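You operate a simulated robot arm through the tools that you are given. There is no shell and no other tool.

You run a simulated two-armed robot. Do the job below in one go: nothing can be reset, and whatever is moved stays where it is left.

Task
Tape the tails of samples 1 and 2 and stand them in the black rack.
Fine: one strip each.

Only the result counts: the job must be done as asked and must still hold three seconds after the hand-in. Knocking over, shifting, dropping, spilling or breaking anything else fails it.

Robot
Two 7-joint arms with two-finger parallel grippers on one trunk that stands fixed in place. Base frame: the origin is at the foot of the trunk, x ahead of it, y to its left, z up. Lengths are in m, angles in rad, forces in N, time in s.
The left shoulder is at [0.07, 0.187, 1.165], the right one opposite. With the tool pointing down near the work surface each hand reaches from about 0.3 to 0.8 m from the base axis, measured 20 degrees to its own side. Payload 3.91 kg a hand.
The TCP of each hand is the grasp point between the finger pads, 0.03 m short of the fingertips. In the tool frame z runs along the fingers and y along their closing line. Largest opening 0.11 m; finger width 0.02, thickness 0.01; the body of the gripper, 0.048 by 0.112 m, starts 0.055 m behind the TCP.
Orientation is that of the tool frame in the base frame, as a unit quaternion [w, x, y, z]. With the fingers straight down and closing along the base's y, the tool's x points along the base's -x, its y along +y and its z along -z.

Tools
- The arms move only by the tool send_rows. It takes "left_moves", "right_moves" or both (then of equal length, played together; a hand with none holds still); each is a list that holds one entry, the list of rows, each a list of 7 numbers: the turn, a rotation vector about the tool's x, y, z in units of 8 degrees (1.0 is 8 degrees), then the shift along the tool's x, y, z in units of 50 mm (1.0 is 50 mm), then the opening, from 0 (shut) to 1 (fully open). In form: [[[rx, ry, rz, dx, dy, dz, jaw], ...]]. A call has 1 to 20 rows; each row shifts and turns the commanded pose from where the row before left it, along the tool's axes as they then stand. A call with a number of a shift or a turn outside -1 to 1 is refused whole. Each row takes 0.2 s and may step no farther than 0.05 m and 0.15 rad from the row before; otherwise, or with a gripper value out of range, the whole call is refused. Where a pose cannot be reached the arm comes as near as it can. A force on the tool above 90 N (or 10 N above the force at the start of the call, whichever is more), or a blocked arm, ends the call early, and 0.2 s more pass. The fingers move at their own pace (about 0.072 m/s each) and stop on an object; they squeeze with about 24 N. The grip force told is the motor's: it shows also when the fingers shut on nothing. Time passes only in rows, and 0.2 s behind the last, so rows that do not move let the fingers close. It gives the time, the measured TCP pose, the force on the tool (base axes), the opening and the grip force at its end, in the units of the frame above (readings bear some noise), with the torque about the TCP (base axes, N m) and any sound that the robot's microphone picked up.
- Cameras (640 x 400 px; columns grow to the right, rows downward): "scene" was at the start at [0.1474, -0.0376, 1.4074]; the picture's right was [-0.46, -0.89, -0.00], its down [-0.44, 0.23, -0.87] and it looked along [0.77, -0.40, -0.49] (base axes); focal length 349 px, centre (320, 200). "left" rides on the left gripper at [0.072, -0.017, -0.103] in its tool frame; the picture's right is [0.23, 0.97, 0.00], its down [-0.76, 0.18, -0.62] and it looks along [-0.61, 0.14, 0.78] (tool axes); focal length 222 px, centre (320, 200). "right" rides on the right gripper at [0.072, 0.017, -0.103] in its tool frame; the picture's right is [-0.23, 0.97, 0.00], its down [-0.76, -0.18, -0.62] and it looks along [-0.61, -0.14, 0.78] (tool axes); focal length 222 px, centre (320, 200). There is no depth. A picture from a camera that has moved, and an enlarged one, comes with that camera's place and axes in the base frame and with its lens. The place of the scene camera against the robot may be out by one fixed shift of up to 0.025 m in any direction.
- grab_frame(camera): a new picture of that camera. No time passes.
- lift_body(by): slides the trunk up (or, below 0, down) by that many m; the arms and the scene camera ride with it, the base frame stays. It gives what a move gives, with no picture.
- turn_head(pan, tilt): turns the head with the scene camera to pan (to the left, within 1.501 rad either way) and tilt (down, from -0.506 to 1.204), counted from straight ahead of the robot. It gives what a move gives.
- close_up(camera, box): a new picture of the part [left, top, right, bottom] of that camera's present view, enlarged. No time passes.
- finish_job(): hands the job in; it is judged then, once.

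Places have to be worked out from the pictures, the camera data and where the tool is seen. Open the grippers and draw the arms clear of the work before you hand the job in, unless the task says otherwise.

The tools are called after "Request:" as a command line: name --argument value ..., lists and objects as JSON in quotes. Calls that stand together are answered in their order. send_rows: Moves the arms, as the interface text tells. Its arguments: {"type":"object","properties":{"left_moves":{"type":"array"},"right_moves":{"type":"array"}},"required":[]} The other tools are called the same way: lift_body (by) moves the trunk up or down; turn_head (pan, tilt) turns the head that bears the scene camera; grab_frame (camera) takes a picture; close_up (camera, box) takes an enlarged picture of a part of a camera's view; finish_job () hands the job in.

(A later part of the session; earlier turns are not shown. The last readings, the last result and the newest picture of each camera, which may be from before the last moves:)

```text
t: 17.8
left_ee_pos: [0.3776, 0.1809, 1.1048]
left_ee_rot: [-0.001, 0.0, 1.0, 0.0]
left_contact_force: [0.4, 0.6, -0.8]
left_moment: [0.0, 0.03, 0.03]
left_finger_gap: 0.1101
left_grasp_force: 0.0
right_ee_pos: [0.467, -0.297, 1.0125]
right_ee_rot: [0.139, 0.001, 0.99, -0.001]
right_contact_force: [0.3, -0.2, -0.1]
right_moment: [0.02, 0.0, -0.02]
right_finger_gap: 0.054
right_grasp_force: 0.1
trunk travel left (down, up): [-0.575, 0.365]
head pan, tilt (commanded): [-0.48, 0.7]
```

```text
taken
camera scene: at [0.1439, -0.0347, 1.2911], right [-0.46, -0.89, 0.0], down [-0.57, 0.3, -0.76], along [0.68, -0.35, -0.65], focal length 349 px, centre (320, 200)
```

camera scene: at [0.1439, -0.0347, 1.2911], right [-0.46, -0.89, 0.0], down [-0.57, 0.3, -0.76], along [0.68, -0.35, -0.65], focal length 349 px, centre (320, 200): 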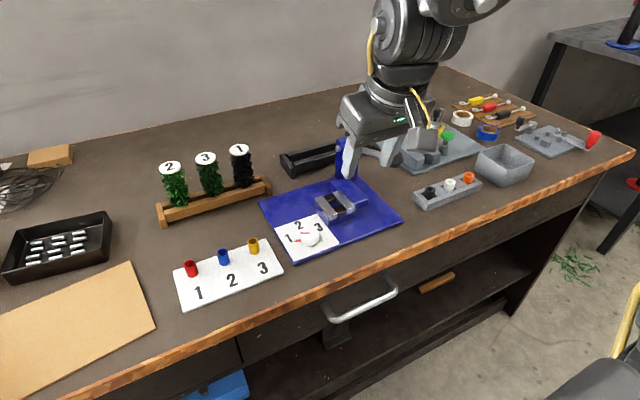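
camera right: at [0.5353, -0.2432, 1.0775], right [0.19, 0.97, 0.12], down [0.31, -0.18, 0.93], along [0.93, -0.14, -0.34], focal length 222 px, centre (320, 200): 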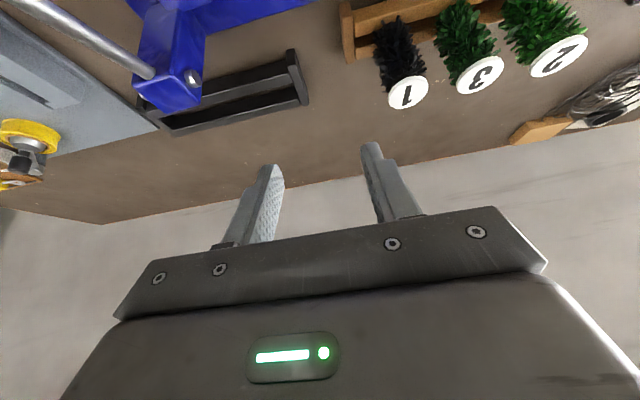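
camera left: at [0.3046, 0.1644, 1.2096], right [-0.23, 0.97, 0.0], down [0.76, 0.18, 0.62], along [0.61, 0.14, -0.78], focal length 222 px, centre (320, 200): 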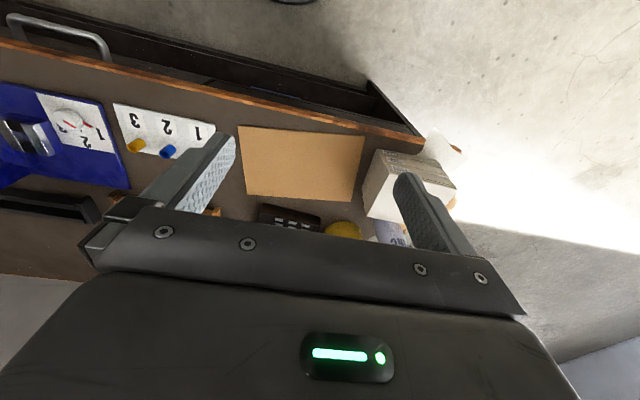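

Each call rebases on the actual pose, good. Now I try moving left to y≈−0.17 first, then forward toward sample 1's x at z≈1.01.

Request:
send_rows --right_moves '[[[0, 0, 0, 0, 0.847, 0, 0.49], [0, 0, 0, 0, 0.847, 0, 0.49], [0, 0, 0, 0, 0.847, 0, 0.49], [0, 0, 0, -0.817, 0, 0.234, 0.49], [0, 0, 0, -0.817, 0, 0.234, 0.49], [0, 0, 0, -0.817, 0, 0.234, 0.49], [0, 0, 0, -0.817, 0, 0.234, 0.49], [0, 0, 0, 0, 0, 0, 0.49]]]'

```text
t: 19.6
left_ee_pos: [0.3763, 0.1817, 1.1059]
left_ee_rot: [0.0, 0.0, 1.0, 0.0]
left_contact_force: [0.4, -0.3, 1.0]
left_moment: [0.0, 0.0, 0.02]
left_finger_gap: 0.1098
left_grasp_force: 0.0
right_ee_pos: [0.6113, -0.2936, 1.0174]
right_ee_rot: [0.14, 0.0, 0.99, 0.0]
right_contact_force: [-0.5, 0.4, 1.0]
right_moment: [0.02, 0.0, 0.02]
right_finger_gap: 0.054
right_grasp_force: 0.0
right hand out of reach, approached as far as the arm can: row 1, 2, 3, 6, 7
trunk travel left (down, up): [-0.575, 0.365]
head pan, tilt (commanded): [-0.48, 0.7]
```

The limit persists at y≈−0.29 in this tilted posture. I go back, straighten the tool fully down, raise a bit and try leftwards again.

Request:
send_rows --right_moves '[[[0, 0, 0, 0.8, -0.2, -0.4, 0.49], [0, 0, 0, 0.8, -0.2, -0.4, 0.49], [0, 0, 0, 0.8, -0.2, -0.4, 0.49], [0, 1, 0, 0, 0, -0.5, 0.49], [0, 1, 0, 0, 0, -0.5, 0.49], [0, 0, 0, 0, 0.8, 0, 0.49], [0, 0, 0, 0, 0.8, 0, 0.49], [0, 0, 0, 0, 0.8, 0, 0.49], [0, 0, 0, 0, 0.8, 0, 0.49], [0, 0, 0, 0, 0, 0, 0.49]]]'

Request:
grab_frame --camera "scene"

```text
t: 21.8
left_ee_pos: [0.3772, 0.1809, 1.1051]
left_ee_rot: [0.0, -0.001, 1.0, 0.001]
left_contact_force: [0.2, -0.6, -0.2]
left_moment: [-0.02, 0.03, -0.02]
left_finger_gap: 0.1098
left_grasp_force: 0.1
right_ee_pos: [0.4312, -0.2348, 1.0636]
right_ee_rot: [0.002, 0.0, 1.0, 0.002]
right_contact_force: [0.1, -0.5, -0.4]
right_moment: [0.04, 0.05, 0.02]
right_finger_gap: 0.0538
right_grasp_force: 0.0
right hand out of reach, approached as far as the arm can: row 6, 7, 8, 9
trunk travel left (down, up): [-0.575, 0.365]
head pan, tilt (commanded): [-0.48, 0.7]
```

```text
taken
camera scene: at [0.1424, -0.0346, 1.2913], right [-0.46, -0.89, 0.0], down [-0.57, 0.3, -0.76], along [0.68, -0.35, -0.64], focal length 349 px, centre (320, 200)
```

scene: 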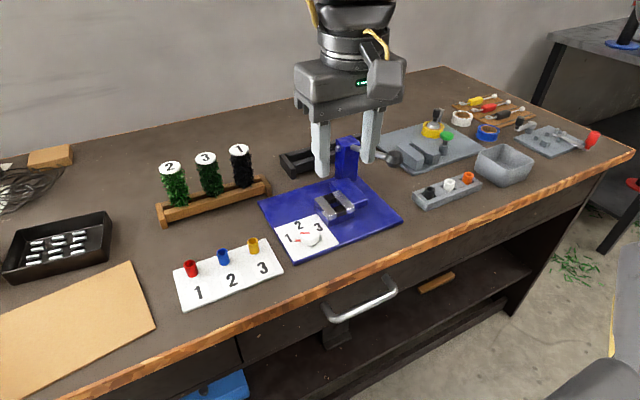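

Straight down gets to y≈−0.235 only. I test whether yawing the tool (counter-clockwise from above) frees more leftward reach.

Request:
send_rows --right_moves '[[[0, 0, -1, 0, 0, 0, 0.49], [0, 0, -1, 0, 0, 0, 0.49], [0, 0, -1, 0, 0, 0, 0.49], [0, 0, 0, 0.4, 0.8, 0, 0.49], [0, 0, 0, 0.4, 0.8, 0, 0.49], [0, 0, 0, 0, 0, 0, 0.49]]]'

```text
t: 23.2
left_ee_pos: [0.3771, 0.1818, 1.1052]
left_ee_rot: [0.0, 0.001, 1.0, 0.0]
left_contact_force: [0.4, 0.0, 0.7]
left_moment: [0.03, -0.01, 0.02]
left_finger_gap: 0.1098
left_grasp_force: 0.1
right_ee_pos: [0.3551, -0.1967, 1.0594]
right_ee_rot: [0.001, -0.208, 0.978, 0.001]
right_contact_force: [0.1, -0.5, 0.5]
right_moment: [0.02, 0.03, 0.01]
right_finger_gap: 0.0541
right_grasp_force: 0.0
right hand out of reach, approached as far as the arm can: row 4, 5
trunk travel left (down, up): [-0.575, 0.365]
head pan, tilt (commanded): [-0.48, 0.7]
```

Little gain that way. I try the opposite yaw (clockwise from above).

Request:
send_rows --right_moves '[[[0, 0, 1, 0, -0.2, 0, 0.49], [0, 0, 1, 0, -0.2, 0, 0.49], [0, 0, 1, 0, -0.2, 0, 0.49], [0, 0, 1, 0, 0, 0, 0.49], [0, 0, 1, 0, 0, 0, 0.49], [0, 0, 1, 0, 0, 0, 0.49], [0, 0, 0, -0.4, 0.8, 0, 0.49], [0, 0, 0, -0.4, 0.8, 0, 0.49], [0, 0, 0, -0.4, 0.8, 0, 0.49], [0, 0, 0, 0, 0, 0, 0.49]]]'

```text
t: 25.4
left_ee_pos: [0.376, 0.1816, 1.1055]
left_ee_rot: [0.0, -0.001, 1.0, 0.0]
left_contact_force: [0.1, 0.6, -0.4]
left_moment: [0.03, 0.01, 0.02]
left_finger_gap: 0.1099
left_grasp_force: 0.0
right_ee_pos: [0.4409, -0.2835, 1.1085]
right_ee_rot: [0.002, 0.17, 0.985, 0.003]
right_contact_force: [0.2, 0.4, -0.4]
right_moment: [0.01, -0.02, 0.0]
right_finger_gap: 0.0538
right_grasp_force: 0.1
right hand out of reach, approached as far as the arm can: row 2, 3, 4, 5, 6, 7, 8, 9
trunk travel left (down, up): [-0.575, 0.365]
head pan, tilt (commanded): [-0.48, 0.7]
```

Clockwise is worse. The hand is high relative to the lowered shoulder, so I raise the trunk back by 0.1 m and retry with the hand low and yaw straightened.

Request:
lift_body --by 0.1

Request:
send_rows --right_moves '[[[0, 0, -0.82, 0, 0, 0.9, 0.49], [0, 0, -0.82, 0, 0, 0.9, 0.49], [0, 0, -0.82, 0, 0, 0.9, 0.49], [0, 0, 0, 0, 0, 0.9, 0.49], [0, 0, 0, 0, 0.8, 0, 0.49], [0, 0, 0, 0, 0.8, 0, 0.49], [0, 0, 0, 0, 0.8, 0, 0.49], [0, 0, 0, 0, 0, 0, 0.49]]]'

```text
t: 26.7
left_ee_pos: [0.3757, 0.1827, 1.2067]
left_ee_rot: [0.0, 0.0, 1.0, 0.0]
left_contact_force: [-0.6, -0.8, -1.0]
left_moment: [0.0, 0.0, 0.03]
left_finger_gap: 0.11
left_grasp_force: 0.0
right_ee_pos: [0.4417, -0.2847, 1.2078]
right_ee_rot: [0.002, 0.17, 0.985, 0.003]
right_contact_force: [-0.9, -0.4, -0.6]
right_moment: [0.02, 0.0, 0.0]
right_finger_gap: 0.054
right_grasp_force: 0.0
trunk travel left (down, up): [-0.675, 0.265]
head pan, tilt (commanded): [-0.48, 0.7]
```

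```text
t: 28.5
left_ee_pos: [0.3756, 0.1804, 1.2066]
left_ee_rot: [0.0, 0.0, 1.0, 0.0]
left_contact_force: [0.2, 0.6, -0.1]
left_moment: [0.04, -0.02, -0.03]
left_finger_gap: 0.11
left_grasp_force: 0.1
right_ee_pos: [0.4679, -0.2212, 1.0361]
right_ee_rot: [0.001, -0.002, 1.0, 0.003]
right_contact_force: [1.2, 0.4, -0.4]
right_moment: [0.02, -0.01, 0.0]
right_finger_gap: 0.0539
right_grasp_force: 0.0
right hand out of reach, approached as far as the arm can: row 5, 6, 7
trunk travel left (down, up): [-0.675, 0.265]
head pan, tilt (commanded): [-0.48, 0.7]
```

Still limited at y≈−0.22. Counter-clockwise yaw helped slightly, so I try a much larger counter-clockwise yaw (toward 90°) and move left again.

Request:
send_rows --right_moves '[[[0, 0, -1, 0, -0.3, 0, 0.49], [0, 0, -1, 0, -0.3, 0, 0.49], [0, 0, -1, 0, 0, 0, 0.49], [0, 0, -1, 0, 0, 0, 0.49], [0, 0, -1, 0, 0, 0, 0.49], [0, 0, -1, 0, 0, 0, 0.49], [0, 0, -1, 0, 0, 0, 0.49], [0, 0, -1, 0, 0, 0, 0.49], [0, 0, -1, 0, 0, 0, 0.49], [0, 0, -1, 0, 0, 0, 0.49], [0, 0, -1, 0, 0, 0, 0.49], [0, 0, -0.25, 0, 0, 0, 0.49], [0, 0, 0, -0.8, 0, 0, 0.49], [0, 0, 0, -0.8, 0, 0, 0.49], [0, 0, 0, -0.8, 0, 0, 0.49], [0, 0, 0, 0, 0, 0, 0.49]]]'

Request:
grab_frame --camera "scene"

```text
t: 31.9
left_ee_pos: [0.3771, 0.1816, 1.2055]
left_ee_rot: [-0.001, 0.0, 1.0, 0.0]
left_contact_force: [-0.5, 0.4, -0.3]
left_moment: [0.0, 0.02, 0.0]
left_finger_gap: 0.1099
left_grasp_force: 0.1
right_ee_pos: [0.4489, -0.2133, 1.0313]
right_ee_rot: [-0.004, 0.708, -0.706, -0.001]
right_contact_force: [0.1, 0.3, -0.5]
right_moment: [-0.02, 0.01, 0.0]
right_finger_gap: 0.0542
right_grasp_force: 0.1
right hand out of reach, approached as far as the arm can: row 13, 14, 15
trunk travel left (down, up): [-0.675, 0.265]
head pan, tilt (commanded): [-0.48, 0.7]
```

```text
taken
camera scene: at [0.1434, -0.0347, 1.3912], right [-0.46, -0.89, 0.0], down [-0.57, 0.3, -0.76], along [0.68, -0.35, -0.64], focal length 349 px, centre (320, 200)
```

scene: 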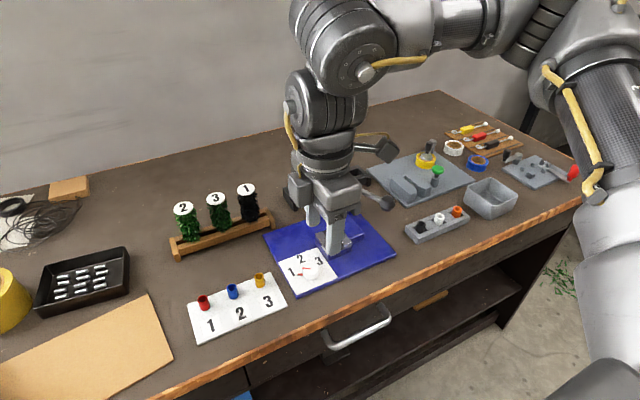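

The hand's azimuth about the right shoulder seems capped. I look at both arms' postures with the head camera to understand the elbow configuration.

Request:
turn_head --pan 0.6 --tilt 0.1

Request:
grab_frame --camera "scene"

Request:
turn_head --pan -0.6 --tilt 0.1

Request:
grab_frame --camera "scene"

Request:
turn_head --pan -1.2 --tilt 0.3

Request:
grab_frame --camera "scene"

```text
t: 33.2
left_ee_pos: [0.3768, 0.1809, 1.2061]
left_ee_rot: [0.0, 0.0, 1.0, 0.0]
left_contact_force: [0.1, 0.4, 0.3]
left_moment: [-0.03, 0.02, 0.02]
left_finger_gap: 0.1099
left_grasp_force: 0.0
right_ee_pos: [0.4473, -0.2114, 1.0323]
right_ee_rot: [-0.004, 0.707, -0.707, -0.001]
right_contact_force: [0.4, 0.0, 0.1]
right_moment: [0.01, 0.01, -0.02]
right_finger_gap: 0.0539
right_grasp_force: 0.0
trunk travel left (down, up): [-0.675, 0.265]
head pan, tilt (commanded): [0.6, 0.099]
```

```text
taken
camera scene: at [0.143, 0.0564, 1.4461], right [0.56, -0.83, 0.0], down [-0.08, -0.06, -0.99], along [0.82, 0.56, -0.1], focal length 349 px, centre (320, 200)
```

scene: 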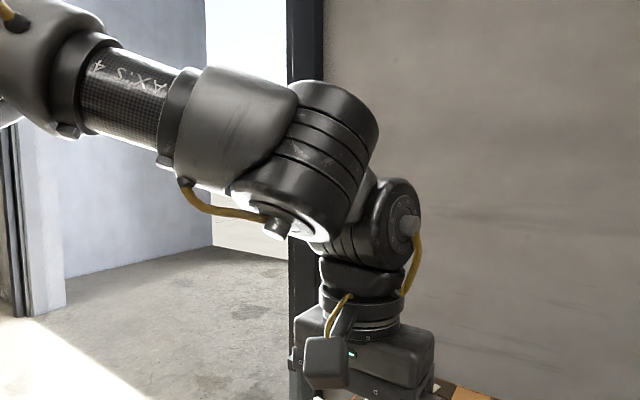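

```text
t: 34.6
left_ee_pos: [0.3768, 0.1812, 1.2071]
left_ee_rot: [0.0, 0.0, 1.0, 0.0]
left_contact_force: [-0.2, 0.2, 0.6]
left_moment: [-0.02, -0.04, -0.01]
left_finger_gap: 0.1103
left_grasp_force: 0.1
right_ee_pos: [0.4474, -0.2119, 1.0325]
right_ee_rot: [-0.004, 0.708, -0.706, -0.001]
right_contact_force: [0.0, 0.2, -0.3]
right_moment: [-0.01, 0.01, -0.02]
right_finger_gap: 0.0538
right_grasp_force: 0.1
trunk travel left (down, up): [-0.675, 0.265]
head pan, tilt (commanded): [-0.6, 0.099]
```

```text
taken
camera scene: at [0.1431, -0.0474, 1.4461], right [-0.56, -0.83, 0.0], down [-0.08, 0.06, -0.99], along [0.82, -0.56, -0.1], focal length 349 px, centre (320, 200)
```

scene: 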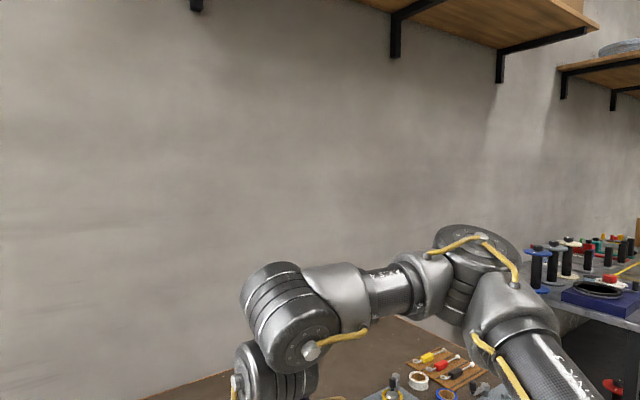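

```text
t: 35.6
left_ee_pos: [0.3758, 0.1815, 1.2062]
left_ee_rot: [0.0, 0.0, 1.0, 0.0]
left_contact_force: [-0.3, -0.1, 0.7]
left_moment: [0.0, -0.04, 0.0]
left_finger_gap: 0.1102
left_grasp_force: 0.1
right_ee_pos: [0.4475, -0.2126, 1.0326]
right_ee_rot: [-0.005, 0.708, -0.707, 0.0]
right_contact_force: [0.2, 0.7, -0.7]
right_moment: [0.01, 0.05, 0.0]
right_finger_gap: 0.0541
right_grasp_force: 0.1
trunk travel left (down, up): [-0.675, 0.265]
head pan, tilt (commanded): [-1.201, 0.3]
```

```text
taken
camera scene: at [0.101, -0.0825, 1.4275], right [-0.93, -0.36, 0.0], down [-0.11, 0.28, -0.96], along [0.35, -0.89, -0.3], focal length 349 px, centre (320, 200)
```

scene: 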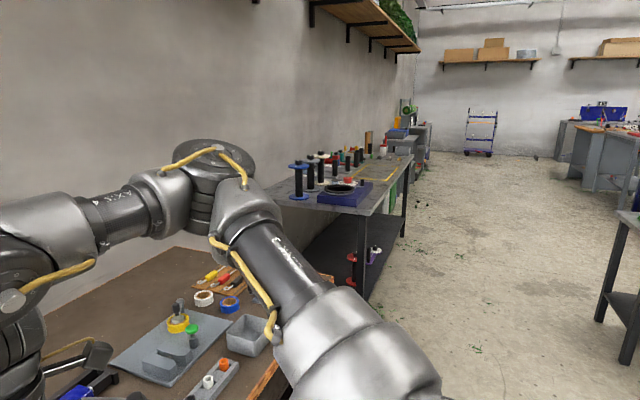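

The right arm's wrist cannot pass left of roughly its own shoulder line, so I try leaning the tool toward forward-left (azimuth ≈66°, lean 40°) so the wrist stays right while the fingers reach sample 1. I test this above the sample at z≈1.03.

Request:
send_rows --right_moves '[[[0, 0, 1, 0, 0, 0, 0.49], [0, 0, 1, 0, 0, 0, 0.49], [0, 0, 1, 0, 0, 0, 0.49], [0, 0, 0, -0.106, -0.828, 0, 0.49], [0, 0, 0, -0.106, -0.828, 0, 0.49], [0, 0, 0, -0.106, -0.828, 0, 0.49], [0, 0, 0, -0.106, -0.828, 0, 0.49], [0, 0, 0, -0.106, -0.828, 0, 0.49], [0, -1, 0, 0, 0, 0, 0.49], [0, -1, 0, 0, 0, 0, 0.49], [0, -1, 0, 0, 0, 0, 0.49], [0, -1, 0, 0, 0, 0, 0.49], [0, -1, 0, 0, 0, 0, 0.49], [0, 0, 0, 0, 0, 0, 0.49]]]'

Request:
turn_head --pan -0.3 --tilt 0.65

Request:
grab_frame --camera "scene"

Request:
grab_frame --camera "right"

```text
t: 38.6
left_ee_pos: [0.3769, 0.1809, 1.2057]
left_ee_rot: [-0.001, 0.0, 1.0, 0.0]
left_contact_force: [1.0, 0.9, -0.1]
left_moment: [-0.01, 0.0, -0.01]
left_finger_gap: 0.1099
left_grasp_force: 0.0
right_ee_pos: [0.5867, -0.322, 1.0196]
right_ee_rot: [0.29, -0.512, 0.786, 0.188]
right_contact_force: [0.6, -0.7, 0.0]
right_moment: [-0.02, 0.0, 0.01]
right_finger_gap: 0.0537
right_grasp_force: 0.0
right hand out of reach, approached as far as the arm can: row 4, 5, 6, 7, 8
trunk travel left (down, up): [-0.675, 0.265]
head pan, tilt (commanded): [-1.201, 0.3]
```

```text
t: 39.8
left_ee_pos: [0.3764, 0.1815, 1.2051]
left_ee_rot: [0.0, 0.0, 1.0, 0.0]
left_contact_force: [0.0, -0.7, 0.0]
left_moment: [0.0, 0.0, 0.02]
left_finger_gap: 0.1098
left_grasp_force: 0.0
right_ee_pos: [0.5868, -0.3233, 1.0188]
right_ee_rot: [0.29, -0.512, 0.787, 0.187]
right_contact_force: [0.1, 0.4, 0.4]
right_moment: [0.0, -0.01, 0.03]
right_finger_gap: 0.0538
right_grasp_force: 0.0
trunk travel left (down, up): [-0.675, 0.265]
head pan, tilt (commanded): [-0.3, 0.649]
```

```text
taken
camera scene: at [0.15, -0.0213, 1.3957], right [-0.3, -0.95, 0.0], down [-0.58, 0.18, -0.8], along [0.76, -0.24, -0.6], focal length 349 px, centre (320, 200)
```

scene: 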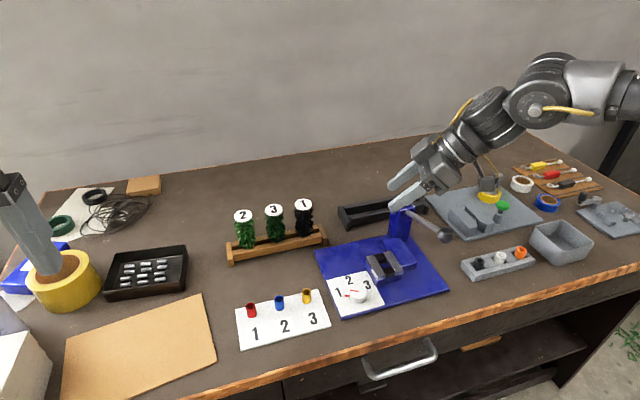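

```text
taken
camera right: at [0.5215, -0.4282, 1.0497], right [-0.82, 0.55, 0.14], down [0.23, 0.09, 0.97], along [0.52, 0.83, -0.2], focal length 222 px, centre (320, 200)
```

right: 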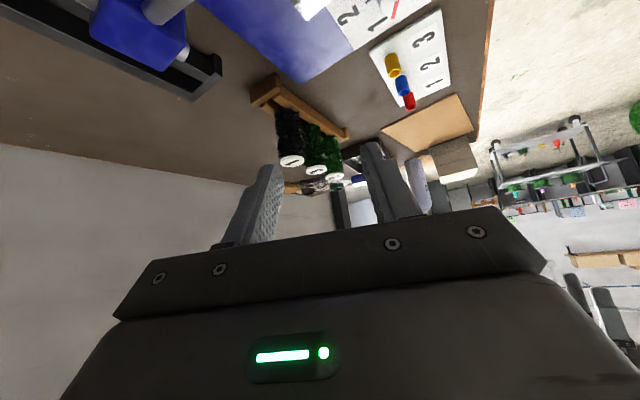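

The lean works and the tool now points at the samples. I move toward the spot above sample 1 at z≈1.02.

Request:
send_rows --right_moves '[[[0, 0, 0, -0.597, -0.244, 0.5, 0.49], [0, 0, 0, -0.597, -0.244, 0.5, 0.49], [0, 0, 0, -0.597, -0.244, 0.5, 0.49], [0, 0, 0, -0.597, -0.244, 0.5, 0.49], [0, 0, 0, -0.597, -0.244, 0.5, 0.49], [0, 0, 0, 0, 0, 0, 0.49]]]'

Request:
grab_frame --camera "scene"

Request:
grab_frame --camera "right"

```text
t: 41.2
left_ee_pos: [0.3768, 0.1821, 1.2058]
left_ee_rot: [-0.001, -0.001, 1.0, -0.001]
left_contact_force: [-0.1, 0.2, -0.2]
left_moment: [0.02, 0.01, 0.03]
left_finger_gap: 0.1104
left_grasp_force: 0.0
right_ee_pos: [0.6823, -0.1964, 1.0305]
right_ee_rot: [0.29, -0.512, 0.786, 0.187]
right_contact_force: [0.5, 0.9, -0.2]
right_moment: [-0.05, 0.0, 0.01]
right_finger_gap: 0.0539
right_grasp_force: 0.0
right hand out of reach, approached as far as the arm can: row 4, 5
trunk travel left (down, up): [-0.675, 0.265]
head pan, tilt (commanded): [-0.3, 0.649]
```

```text
taken
camera scene: at [0.1507, -0.0209, 1.3956], right [-0.3, -0.96, 0.0], down [-0.58, 0.18, -0.8], along [0.76, -0.24, -0.61], focal length 349 px, centre (320, 200)
```

scene: 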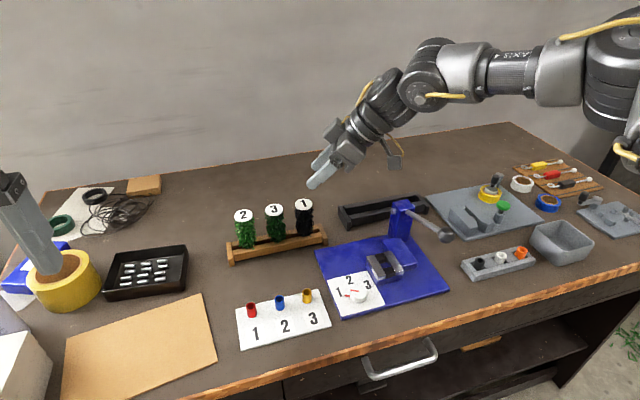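

```text
taken
camera right: at [0.6162, -0.3016, 1.0608], right [-0.82, 0.55, 0.14], down [0.23, 0.09, 0.97], along [0.52, 0.83, -0.2], focal length 222 px, centre (320, 200)
```

right: 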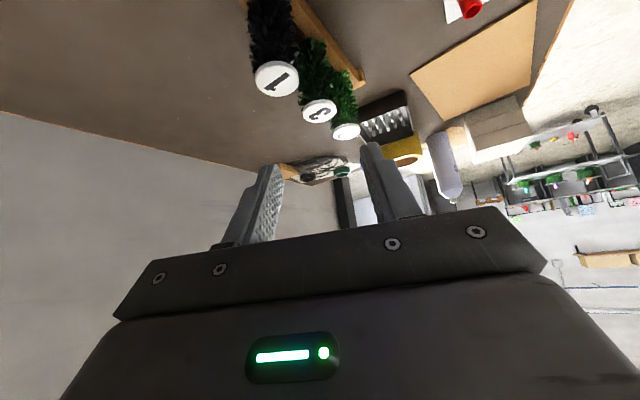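

The tilted pose stalls about 45 mm short, and lower poses would bring the wrist camera near the press lever. I retreat up and back toward the arm's starting posture (elbow high) and will test moving left at height from there.

Request:
send_rows --right_moves '[[[0, 1, 0, 0.3, 0.2, -0.9, 0.49], [0, 1, 0, 0.3, 0.2, -0.9, 0.49], [0, 1, 0, 0.3, 0.2, -0.9, 0.49], [0, 1, 0, 0.3, 0.4, -0.7, 0.49], [0, 1, 0, 0.3, 0.6, -0.5, 0.49], [0, 0, 1, 0.5, 0.6, -0.3, 0.49], [0, 0, 1, 0.5, 0.6, 0, 0.49], [0, 0, 1, 0.7, 0.4, 0, 0.49], [0, 0, 1, 0.7, 0.3, 0, 0.49], [0, 0, 1, 0.7, 0, 0, 0.49], [0, 0, 1, 0.3, -0.7, 0, 0.49], [0, 0, 1, 0.2, -0.7, 0, 0.49], [0, 0, 1, 0, -0.7, 0, 0.49], [0, 0, 0.25, 0, -0.5, 0, 0.49], [0, 0, 0, 0, 0, 0, 0.49]]]'

```text
t: 44.4
left_ee_pos: [0.3767, 0.183, 1.2059]
left_ee_rot: [0.0, 0.0, 1.0, 0.001]
left_contact_force: [0.6, -0.7, 0.1]
left_moment: [0.0, -0.02, 0.02]
left_finger_gap: 0.11
left_grasp_force: 0.1
right_ee_pos: [0.347, -0.5149, 1.1648]
right_ee_rot: [0.003, -0.001, 1.0, 0.002]
right_contact_force: [0.7, -0.4, -0.4]
right_moment: [0.0, 0.03, -0.01]
right_finger_gap: 0.054
right_grasp_force: 0.0
right hand out of reach, approached as far as the arm can: row 4, 5
trunk travel left (down, up): [-0.675, 0.265]
head pan, tilt (commanded): [-0.3, 0.649]
```

Back near the start pose. I now move left at constant height with the tool straight down to see how far it gets.

Request:
send_rows --right_moves '[[[0, 0, 0, -0.3, 0, -0.8, 0.49], [0, 0, 0, -0.3, 0.8, 0, 0.49], [0, 0, 0, -0.3, 0.8, 0, 0.49], [0, 0, 0, -0.3, 0.8, 0, 0.49], [0, 0, 0, -0.3, 0.8, 0, 0.49], [0, 0, 0, -0.3, 0.8, 0, 0.49], [0, 0, 0, 0, 0.8, 0, 0.49], [0, 0, 0, 0, 0.8, 0, 0.49], [0, 0, 0, 0, 0.8, 0, 0.49], [0, 0, 0, 0, 0.8, 0, 0.49], [0, 0, 0, 0, 0, 0, 0.49]]]'

Request:
turn_head --pan -0.7 --tilt 0.1

Request:
grab_frame --camera "scene"

```text
t: 46.8
left_ee_pos: [0.376, 0.1821, 1.2062]
left_ee_rot: [0.0, 0.0, 1.0, 0.0]
left_contact_force: [-0.3, -0.1, 0.5]
left_moment: [-0.01, -0.02, -0.05]
left_finger_gap: 0.1101
left_grasp_force: 0.1
right_ee_pos: [0.41, -0.2282, 1.185]
right_ee_rot: [0.003, 0.0, 1.0, 0.004]
right_contact_force: [-0.6, -0.1, -1.5]
right_moment: [-0.01, 0.0, 0.01]
right_finger_gap: 0.0542
right_grasp_force: 0.1
right hand out of reach, approached as far as the arm can: row 8, 9, 10
trunk travel left (down, up): [-0.675, 0.265]
head pan, tilt (commanded): [-0.3, 0.649]
```

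```text
t: 47.8
left_ee_pos: [0.376, 0.1816, 1.2073]
left_ee_rot: [0.0, 0.0, 1.0, 0.0]
left_contact_force: [1.2, 0.8, -0.3]
left_moment: [0.05, 0.01, -0.02]
left_finger_gap: 0.1099
left_grasp_force: 0.1
right_ee_pos: [0.4112, -0.2281, 1.1849]
right_ee_rot: [0.003, -0.002, 1.0, 0.004]
right_contact_force: [0.7, 0.4, -0.2]
right_moment: [0.01, 0.04, 0.0]
right_finger_gap: 0.0538
right_grasp_force: 0.0
trunk travel left (down, up): [-0.675, 0.265]
head pan, tilt (commanded): [-0.7, 0.099]
```

```text
taken
camera scene: at [0.1375, -0.0546, 1.446], right [-0.64, -0.77, 0.0], down [-0.08, 0.06, -0.99], along [0.76, -0.64, -0.1], focal length 349 px, centre (320, 200)
```

scene: 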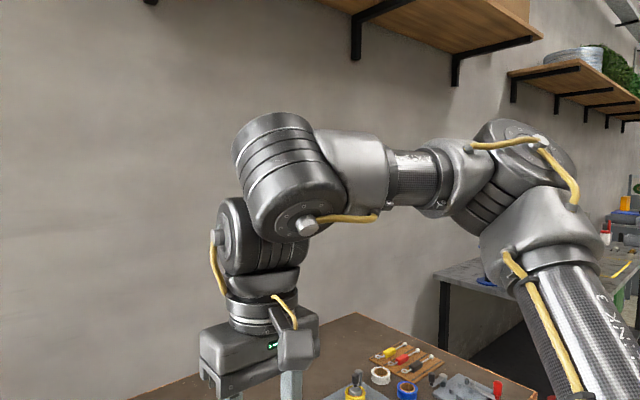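

The elbow on the right sits lower than the mirrored left-arm posture. I try lifting the hand high, moving left up there, and then coming down, so the elbow swivels up.

Request:
send_rows --right_moves '[[[0, 0, 0, 0, -0.8, 0, 0.49], [0, 0, 0, 0, -0.5, -0.8, 0.49], [0, 0, 0, 0, 0, -0.9, 0.49], [0, 0, 0, 0, 0, -0.9, 0.49], [0, 0, 0, 0, 0, -0.9, 0.49], [0, 0, 0, 0, 0, -0.9, 0.49], [0, 0, 0, 0, 0, -0.9, 0.49], [0, 0, 0, 0, 0.8, 0, 0.49], [0, 0, 0, 0, 0.8, 0, 0.49], [0, 0, 0, 0, 0.8, 0, 0.49], [0, 0, 0, 0, 0.8, 0, 0.49], [0, 0, 0, 0, 0.8, 0, 0.49], [0, 0, 0, 0, 0.8, 0, 0.49], [0, 0, 0, 0, 0, 0, 0.49]]]'

Request:
grab_frame --camera "scene"

```text
t: 50.8
left_ee_pos: [0.3769, 0.1817, 1.2064]
left_ee_rot: [0.0, 0.0, 1.0, 0.0]
left_contact_force: [0.5, 0.6, -0.4]
left_moment: [0.03, 0.02, 0.0]
left_finger_gap: 0.1103
left_grasp_force: 0.1
right_ee_pos: [0.3316, -0.2257, 1.2624]
right_ee_rot: [0.002, -0.001, 1.0, 0.003]
right_contact_force: [0.2, 0.0, 0.0]
right_moment: [0.03, -0.02, 0.0]
right_finger_gap: 0.0538
right_grasp_force: 0.0
right hand out of reach, approached as far as the arm can: row 3, 4, 5, 6, 7, 8, 9, 10, 11, 12, 13
trunk travel left (down, up): [-0.675, 0.265]
head pan, tilt (commanded): [-0.7, 0.099]
```

```text
taken
camera scene: at [0.1376, -0.0546, 1.4461], right [-0.64, -0.76, 0.0], down [-0.08, 0.06, -0.99], along [0.76, -0.64, -0.1], focal length 349 px, centre (320, 200)
```

scene: 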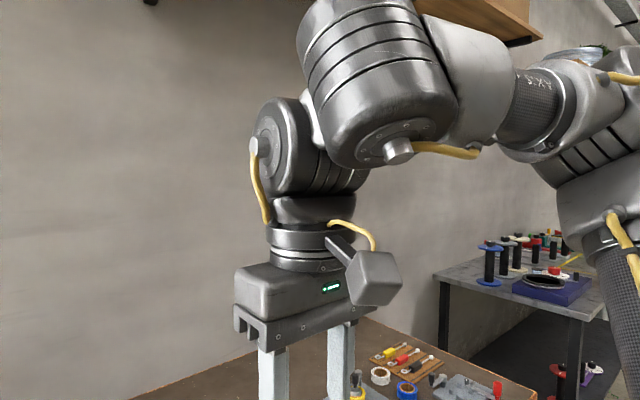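

The limit looks like the wrist bend: with the tool down, the forearm must slope downward. Raising the trunk should give that slope, so I lift it 0.2 m and then bring the hand down and left.

Request:
lift_body --by 0.2

Request:
send_rows --right_moves '[[[0, 0, 0, -0.4, -0.4, 0.8, 0.49], [0, 0, 0, -0.4, 0, 0.85, 0.49], [0, 0, 0, -0.4, 0, 0.85, 0.49], [0, 0, 0, -0.4, 0, 0.85, 0.49], [0, 0, 0, 0, 0, 0.9, 0.49], [0, 0, 0, 0, 0, 0.9, 0.49], [0, 0, 0, 0, 0, 0.9, 0.49], [0, 0, 0, 0, 0, 0.9, 0.49], [0, 0, 0, 0, 0, 0.9, 0.49], [0, 0, 0, 0, 0.8, 0, 0.49], [0, 0, 0, 0, 0.8, 0, 0.49], [0, 0, 0, 0, 0.8, 0, 0.49], [0, 0, 0, 0, 0.8, 0, 0.49], [0, 0, 0, 0, 0.8, 0, 0.49], [0, 0, 0, 0, 0, 0, 0.49]]]'

Request:
grab_frame --camera "scene"

```text
t: 53.0
left_ee_pos: [0.3761, 0.1818, 1.4054]
left_ee_rot: [-0.001, 0.0, 1.0, 0.0]
left_contact_force: [0.2, 0.2, -1.1]
left_moment: [0.0, 0.01, -0.02]
left_finger_gap: 0.1102
left_grasp_force: 0.0
right_ee_pos: [0.3326, -0.2267, 1.4609]
right_ee_rot: [0.003, -0.002, 1.0, 0.004]
right_contact_force: [0.1, 0.4, 0.5]
right_moment: [0.02, -0.02, -0.01]
right_finger_gap: 0.0539
right_grasp_force: 0.1
trunk travel left (down, up): [-0.875, 0.065]
head pan, tilt (commanded): [-0.7, 0.099]
```

```text
t: 56.2
left_ee_pos: [0.376, 0.1818, 1.4054]
left_ee_rot: [-0.001, -0.001, 1.0, 0.0]
left_contact_force: [0.8, -0.2, 0.4]
left_moment: [-0.02, -0.03, 0.02]
left_finger_gap: 0.1098
left_grasp_force: 0.0
right_ee_pos: [0.4408, -0.2662, 1.1917]
right_ee_rot: [0.002, -0.002, 1.0, 0.003]
right_contact_force: [0.2, -0.3, -0.1]
right_moment: [-0.02, -0.03, 0.01]
right_finger_gap: 0.0541
right_grasp_force: 0.0
right hand out of reach, approached as far as the arm can: row 1, 2, 3, 4, 5, 6, 7, 8, 9, 10, 11, 12, 13, 14
trunk travel left (down, up): [-0.875, 0.065]
head pan, tilt (commanded): [-0.7, 0.099]
```

```text
taken
camera scene: at [0.1372, -0.0545, 1.6461], right [-0.64, -0.77, 0.0], down [-0.08, 0.06, -1.0], along [0.76, -0.64, -0.1], focal length 349 px, centre (320, 200)
```

scene: 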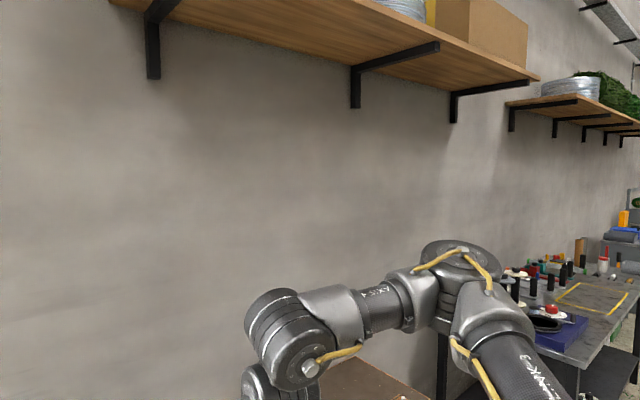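

It stayed on its limit the whole way. I free it by moving right and down first, then try left again at low height with the trunk raised.

Request:
send_rows --right_moves '[[[0, 0, 0, 0, -0.9, 0, 0.49], [0, 0, 0, 0, -0.9, 0, 0.49], [0, 0, 0, 0, -0.9, 0, 0.49], [0, 0, 0, 0, -0.6, 0.7, 0.49], [0, 0, 0, 0, 0, 0.9, 0.49], [0, 0, 0, 0, 0, 0.9, 0.49], [0, 0, 0, 0, 0, 0.9, 0.49], [0, 0, 0, 0, 0, 0, 0.49]]]'

Request:
grab_frame --camera "scene"

```text
t: 58.0
left_ee_pos: [0.3764, 0.1816, 1.4062]
left_ee_rot: [0.0, 0.0, 1.0, 0.001]
left_contact_force: [0.6, 0.0, 0.8]
left_moment: [0.04, 0.0, -0.01]
left_finger_gap: 0.1099
left_grasp_force: 0.1
right_ee_pos: [0.4419, -0.4301, 1.0191]
right_ee_rot: [0.002, -0.003, 1.0, 0.004]
right_contact_force: [-0.5, 0.3, 0.1]
right_moment: [0.01, 0.0, 0.0]
right_finger_gap: 0.0541
right_grasp_force: 0.1
trunk travel left (down, up): [-0.875, 0.065]
head pan, tilt (commanded): [-0.7, 0.099]
```

```text
taken
camera scene: at [0.137, -0.055, 1.6461], right [-0.64, -0.76, 0.0], down [-0.08, 0.06, -1.0], along [0.76, -0.64, -0.1], focal length 349 px, centre (320, 200)
```

scene: 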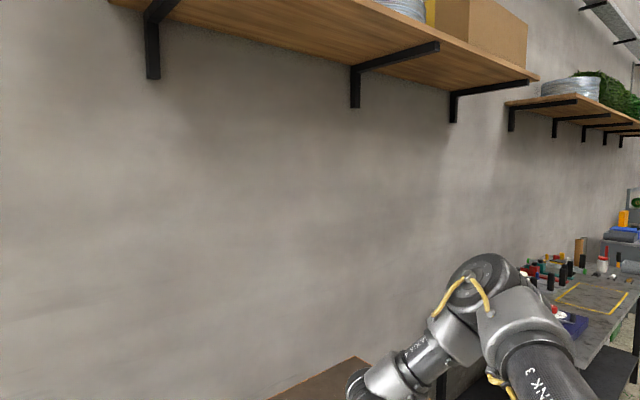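

The forearm now slopes down well. I move left at z≈1.02.

Request:
send_rows --right_moves '[[[0, 0, 0, 0, 0.85, 0, 0.49], [0, 0, 0, 0, 0.85, 0, 0.49], [0, 0, 0, 0, 0.85, 0, 0.49], [0, 0, 0, 0, 0.85, 0, 0.49], [0, 0, 0, 0, 0.85, 0, 0.49], [0, 0, 0, 0, 0.85, 0, 0.49], [0, 0, 0, 0, 0.85, 0, 0.49], [0, 0, 0, 0, 0, 0, 0.49]]]'

Request:
turn_head --pan -0.5 --tilt 0.75

Request:
grab_frame --camera "scene"

```text
t: 59.8
left_ee_pos: [0.3766, 0.1819, 1.4061]
left_ee_rot: [0.0, -0.001, 1.0, 0.0]
left_contact_force: [1.5, 0.4, 0.5]
left_moment: [-0.03, -0.02, 0.02]
left_finger_gap: 0.1098
left_grasp_force: 0.0
right_ee_pos: [0.4423, -0.2613, 1.0799]
right_ee_rot: [0.001, -0.003, 1.0, 0.004]
right_contact_force: [1.0, -0.5, -1.1]
right_moment: [0.01, -0.02, 0.01]
right_finger_gap: 0.054
right_grasp_force: 0.1
right hand out of reach, approached as far as the arm can: row 3, 4, 5, 6, 7
trunk travel left (down, up): [-0.875, 0.065]
head pan, tilt (commanded): [-0.7, 0.099]
```

```text
t: 60.8
left_ee_pos: [0.3759, 0.1827, 1.4049]
left_ee_rot: [-0.001, 0.001, 1.0, -0.001]
left_contact_force: [-0.2, 0.2, -1.1]
left_moment: [-0.02, 0.0, -0.03]
left_finger_gap: 0.1101
left_grasp_force: 0.1
right_ee_pos: [0.442, -0.261, 1.0802]
right_ee_rot: [0.001, -0.003, 1.0, 0.005]
right_contact_force: [-0.2, 0.0, -0.1]
right_moment: [0.01, 0.0, 0.02]
right_finger_gap: 0.0539
right_grasp_force: 0.1
trunk travel left (down, up): [-0.875, 0.065]
head pan, tilt (commanded): [-0.499, 0.75]
```

```text
taken
camera scene: at [0.1399, -0.0353, 1.5871], right [-0.48, -0.88, 0.0], down [-0.6, 0.33, -0.73], along [0.64, -0.35, -0.68], focal length 349 px, centre (320, 200)
```

scene: 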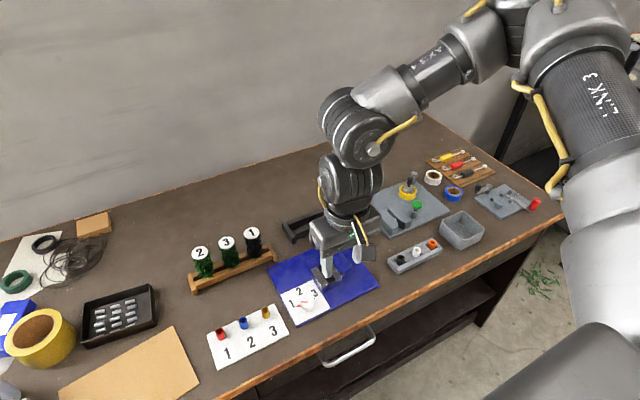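

The same limit shows up regardless of trunk height. I move the right hand up and right, return the trunk to its original height, and then test how far the left arm can reach toward the samples.

Request:
send_rows --right_moves '[[[0, 0, 0, 0.3, -0.9, 0, 0.49], [0, 0, 0, 0.3, -0.9, 0, 0.49], [0, 0, 0, 0.3, -0.9, 0, 0.49], [0, 0, 0, 0.2, -0.5, -0.8, 0.49], [0, 0, 0, 0, 0, -0.9, 0.49], [0, 0, 0, 0, 0, -0.9, 0.49], [0, 0, 0, 0, 0, -0.9, 0.49], [0, 0, 0, 0, 0, -0.9, 0.49], [0, 0, 0, 0, 0, 0, 0.49]]]'

Request:
lift_body --by -0.2

Request:
send_rows --left_moves '[[[0, 0, 0, -0.6, -0.75, 0.2, 0.49], [0, 0, 0, -0.6, -0.75, 0.2, 0.49], [0, 0, 0, -0.6, -0.75, 0.2, 0.49], [0, 0, 0, -0.6, -0.75, 0.2, 0.49], [0, 0, 0, -0.85, -0.3, 0.3, 0.49], [0, 0, 0, -0.85, -0.3, 0.3, 0.49], [0, 0, 0, -0.85, -0.3, 0.3, 0.49], [0, 0, 0, -0.85, -0.3, 0.3, 0.49], [0, 0, 0, 0, 0, 0, 0.49]]]'

```text
t: 62.8
left_ee_pos: [0.3772, 0.1818, 1.4061]
left_ee_rot: [0.0, 0.0, 1.0, 0.001]
left_contact_force: [-0.2, -0.5, 0.3]
left_moment: [-0.02, -0.01, 0.02]
left_finger_gap: 0.1103
left_grasp_force: 0.0
right_ee_pos: [0.3883, -0.4213, 1.2987]
right_ee_rot: [0.002, -0.002, 1.0, 0.003]
right_contact_force: [0.8, -0.1, 0.3]
right_moment: [0.01, 0.08, 0.0]
right_finger_gap: 0.0537
right_grasp_force: 0.0
trunk travel left (down, up): [-0.875, 0.065]
head pan, tilt (commanded): [-0.499, 0.75]
```

```text
t: 65.0
left_ee_pos: [0.3774, 0.1822, 1.2063]
left_ee_rot: [0.0, -0.001, 1.0, 0.0]
left_contact_force: [0.6, 0.2, -0.2]
left_moment: [0.04, -0.05, -0.04]
left_finger_gap: 0.1104
left_grasp_force: 0.1
right_ee_pos: [0.3873, -0.4202, 1.0996]
right_ee_rot: [0.003, -0.002, 1.0, 0.003]
right_contact_force: [-0.6, 0.4, 0.3]
right_moment: [-0.01, 0.01, -0.01]
right_finger_gap: 0.0541
right_grasp_force: 0.1
trunk travel left (down, up): [-0.675, 0.265]
head pan, tilt (commanded): [-0.499, 0.75]
```

```text
t: 67.0
left_ee_pos: [0.5958, -0.0352, 1.0933]
left_ee_rot: [0.001, -0.001, 1.0, -0.003]
left_contact_force: [-0.7, 1.0, 0.1]
left_moment: [0.0, 0.02, 0.01]
left_finger_gap: 0.0538
left_grasp_force: 0.1
left hand out of reach, approached as far as the arm can: row 7, 8
right_ee_pos: [0.3881, -0.4222, 1.0999]
right_ee_rot: [0.002, -0.001, 1.0, 0.004]
right_contact_force: [0.0, -0.3, -0.2]
right_moment: [-0.03, 0.03, 0.03]
right_finger_gap: 0.0541
right_grasp_force: 0.1
trunk travel left (down, up): [-0.675, 0.265]
head pan, tilt (commanded): [-0.499, 0.75]
```

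The left arm reaches (0.596, −0.035) straight down. I lean it forward 40° and see whether it can get over sample 2 at x≈0.722.

Request:
send_rows --left_moves '[[[0, -1, 0, 0, 0, -0.2, 0.49], [0, -1, 0, 0, 0, -0.2, 0.49], [0, -1, 0, 0, 0, 0, 0.49], [0, -1, 0, 0, 0, 0, 0.49], [0, -1, 0, 0, 0, 0, 0.49], [0, 0, 0, -0.5, 0, 0.43, 0.49], [0, 0, 0, -0.5, 0, 0.43, 0.49], [0, 0, 0, -0.5, 0, 0.43, 0.49], [0, 0, 0, -0.5, 0, 0.43, 0.49], [0, 0, 0, 0, 0, 0, 0.49]]]'

Request:
grab_frame --camera "scene"

Request:
grab_frame --camera "left"

```text
t: 69.2
left_ee_pos: [0.7037, -0.0345, 1.1104]
left_ee_rot: [0.342, 0.0, 0.94, 0.001]
left_contact_force: [0.1, 0.5, -0.7]
left_moment: [0.0, -0.04, 0.0]
left_finger_gap: 0.0538
left_grasp_force: 0.0
left hand out of reach, approached as far as the arm can: row 9
right_ee_pos: [0.3876, -0.4216, 1.1]
right_ee_rot: [0.002, -0.002, 1.0, 0.004]
right_contact_force: [-0.1, -0.6, 0.3]
right_moment: [0.0, -0.03, -0.01]
right_finger_gap: 0.054
right_grasp_force: 0.0
trunk travel left (down, up): [-0.675, 0.265]
head pan, tilt (commanded): [-0.499, 0.75]
```

```text
taken
camera scene: at [0.1394, -0.0355, 1.3871], right [-0.48, -0.88, 0.0], down [-0.6, 0.33, -0.73], along [0.64, -0.35, -0.68], focal length 349 px, centre (320, 200)
```

scene: 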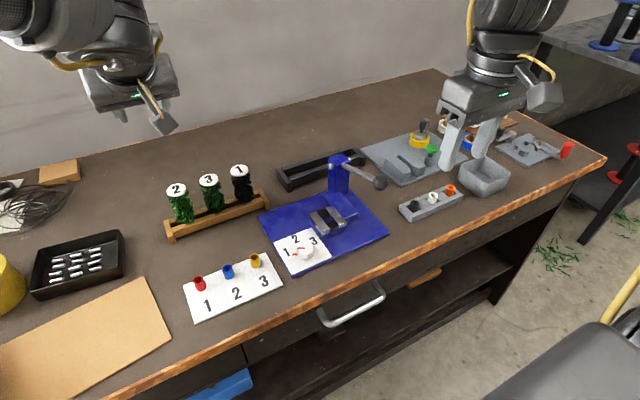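

```text
taken
camera left: at [0.5828, -0.0522, 1.1436], right [-0.17, 0.97, -0.15], down [0.18, 0.18, 0.97], along [0.97, 0.14, -0.21], focal length 222 px, centre (320, 200)
```

left: 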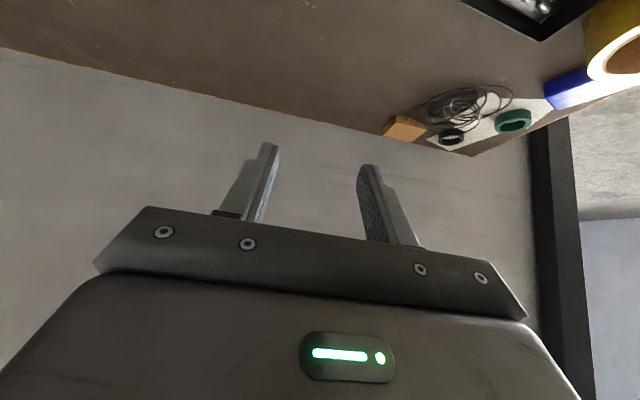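

The left hand gets to (0.704, −0.035) at z=1.11. I lower it to z≈1.0 and edge forward to check reach nearer the work height.

Request:
send_rows --left_moves '[[[0, 0, 0, 0.369, 0, 0.648, 0.49], [0, 0, 0, 0.369, 0, 0.648, 0.49], [0, 0, 0, 0.369, 0, 0.648, 0.49], [0, 0, 0, 0, 0, 0, 0.49]]]'

Request:
grab_frame --camera "left"

```text
t: 70.2
left_ee_pos: [0.7115, -0.0349, 1.0019]
left_ee_rot: [0.342, -0.001, 0.94, 0.0]
left_contact_force: [0.2, 0.8, 0.3]
left_moment: [0.0, 0.01, 0.01]
left_finger_gap: 0.0537
left_grasp_force: 0.1
left hand out of reach, approached as far as the arm can: row 2, 3
right_ee_pos: [0.3866, -0.4213, 1.0997]
right_ee_rot: [0.003, -0.002, 1.0, 0.004]
right_contact_force: [0.9, 0.7, -0.2]
right_moment: [0.01, 0.02, -0.03]
right_finger_gap: 0.0542
right_grasp_force: 0.1
trunk travel left (down, up): [-0.675, 0.265]
head pan, tilt (commanded): [-0.499, 0.75]
```

```text
taken
camera left: at [0.5899, -0.0526, 1.0346], right [-0.18, 0.97, -0.15], down [0.18, 0.18, 0.97], along [0.97, 0.14, -0.21], focal length 222 px, centre (320, 200)
```

left: 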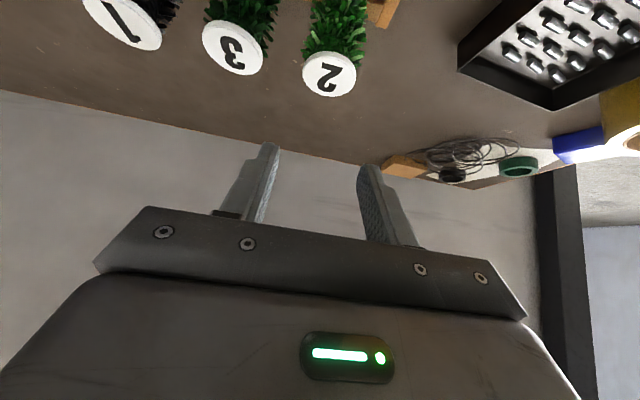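

Findings so far: the right arm covers roughly y ≤ −0.2 and the left arm reaches sample 2 with some lean, so a hand-over may be needed. I test how far right the left hand can get at sample x, with more lean and the tool yawed to the right.

Request:
send_rows --left_moves '[[[0, -1, 0, 0, 0, -0.3, 0.49], [0, -1, 0, 0, 0, -0.3, 0.49], [0.777, 0, 0.524, 0, 0, 0, 0.49], [0.777, 0, 0.524, 0, 0, 0, 0.49], [0.777, 0, 0.524, 0, 0, 0, 0.49], [0.777, 0, 0.524, 0, 0, 0, 0.49], [0, 0, 0, -0.284, -0.746, 0.421, 0.49], [0, 0, 0, -0.284, -0.746, 0.421, 0.49], [0, 0, 0, -0.284, -0.746, 0.421, 0.49], [0, 0, 0, 0, 0, 0, 0.49]]]'

Request:
grab_frame --camera "scene"

```text
t: 72.1
left_ee_pos: [0.5425, -0.1473, 0.9922]
left_ee_rot: [0.395, 0.198, 0.887, -0.136]
left_contact_force: [-0.4, -0.6, -0.4]
left_moment: [0.05, -0.02, -0.03]
left_finger_gap: 0.0538
left_grasp_force: 0.0
left hand out of reach, approached as far as the arm can: row 4, 5, 6, 7, 8, 9
right_ee_pos: [0.387, -0.4221, 1.0989]
right_ee_rot: [0.003, -0.001, 1.0, 0.004]
right_contact_force: [-0.8, -1.1, -0.2]
right_moment: [0.0, -0.05, 0.0]
right_finger_gap: 0.0535
right_grasp_force: 0.1
trunk travel left (down, up): [-0.675, 0.265]
head pan, tilt (commanded): [-0.499, 0.75]
stopped in row 9 (left hand): the arm was blocked; the commanded pose is now the measured one
```

```text
taken
camera scene: at [0.1397, -0.0355, 1.3871], right [-0.48, -0.88, 0.0], down [-0.6, 0.33, -0.73], along [0.64, -0.35, -0.68], focal length 349 px, centre (320, 200)
```

scene: 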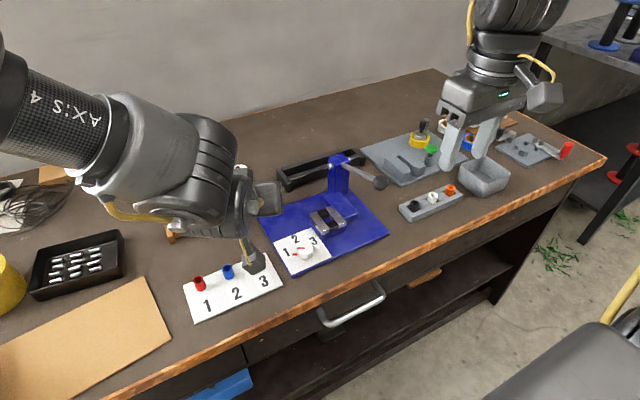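

The left arm swung oddly when out of reach and got blocked, so I must avoid that region. I raise it straight up first and check that nothing was disturbed.

Request:
send_rows --left_moves '[[[0, 0, 0, -0.604, -0.068, -0.521, 0.49], [0, 0, 0, -0.604, -0.068, -0.521, 0.49], [0, 0, 0, -0.604, -0.068, -0.521, 0.49], [0, 0, 0, 0, 0, 0, 0.49]]]'

Request:
grab_frame --camera "scene"

```text
t: 73.1
left_ee_pos: [0.541, -0.1478, 1.1121]
left_ee_rot: [0.395, 0.201, 0.887, -0.135]
left_contact_force: [-0.4, -0.7, -0.1]
left_moment: [0.03, 0.01, -0.01]
left_finger_gap: 0.054
left_grasp_force: 0.0
right_ee_pos: [0.3864, -0.4221, 1.099]
right_ee_rot: [0.002, -0.002, 1.0, 0.006]
right_contact_force: [0.2, 0.2, 0.5]
right_moment: [0.0, 0.0, 0.01]
right_finger_gap: 0.0541
right_grasp_force: 0.1
trunk travel left (down, up): [-0.675, 0.265]
head pan, tilt (commanded): [-0.499, 0.75]
```

```text
taken
camera scene: at [0.1404, -0.0359, 1.387], right [-0.48, -0.88, 0.0], down [-0.6, 0.33, -0.73], along [0.64, -0.35, -0.68], focal length 349 px, centre (320, 200)
```

scene: 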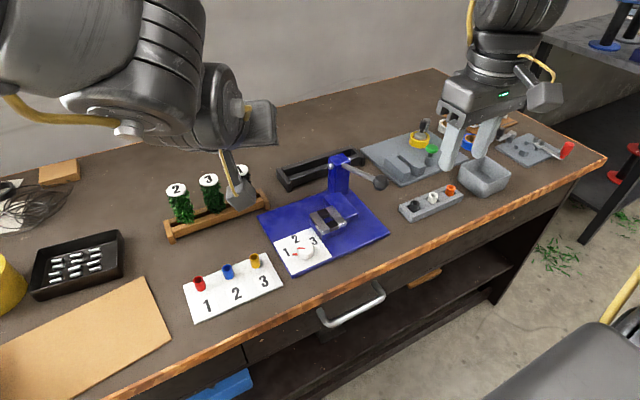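

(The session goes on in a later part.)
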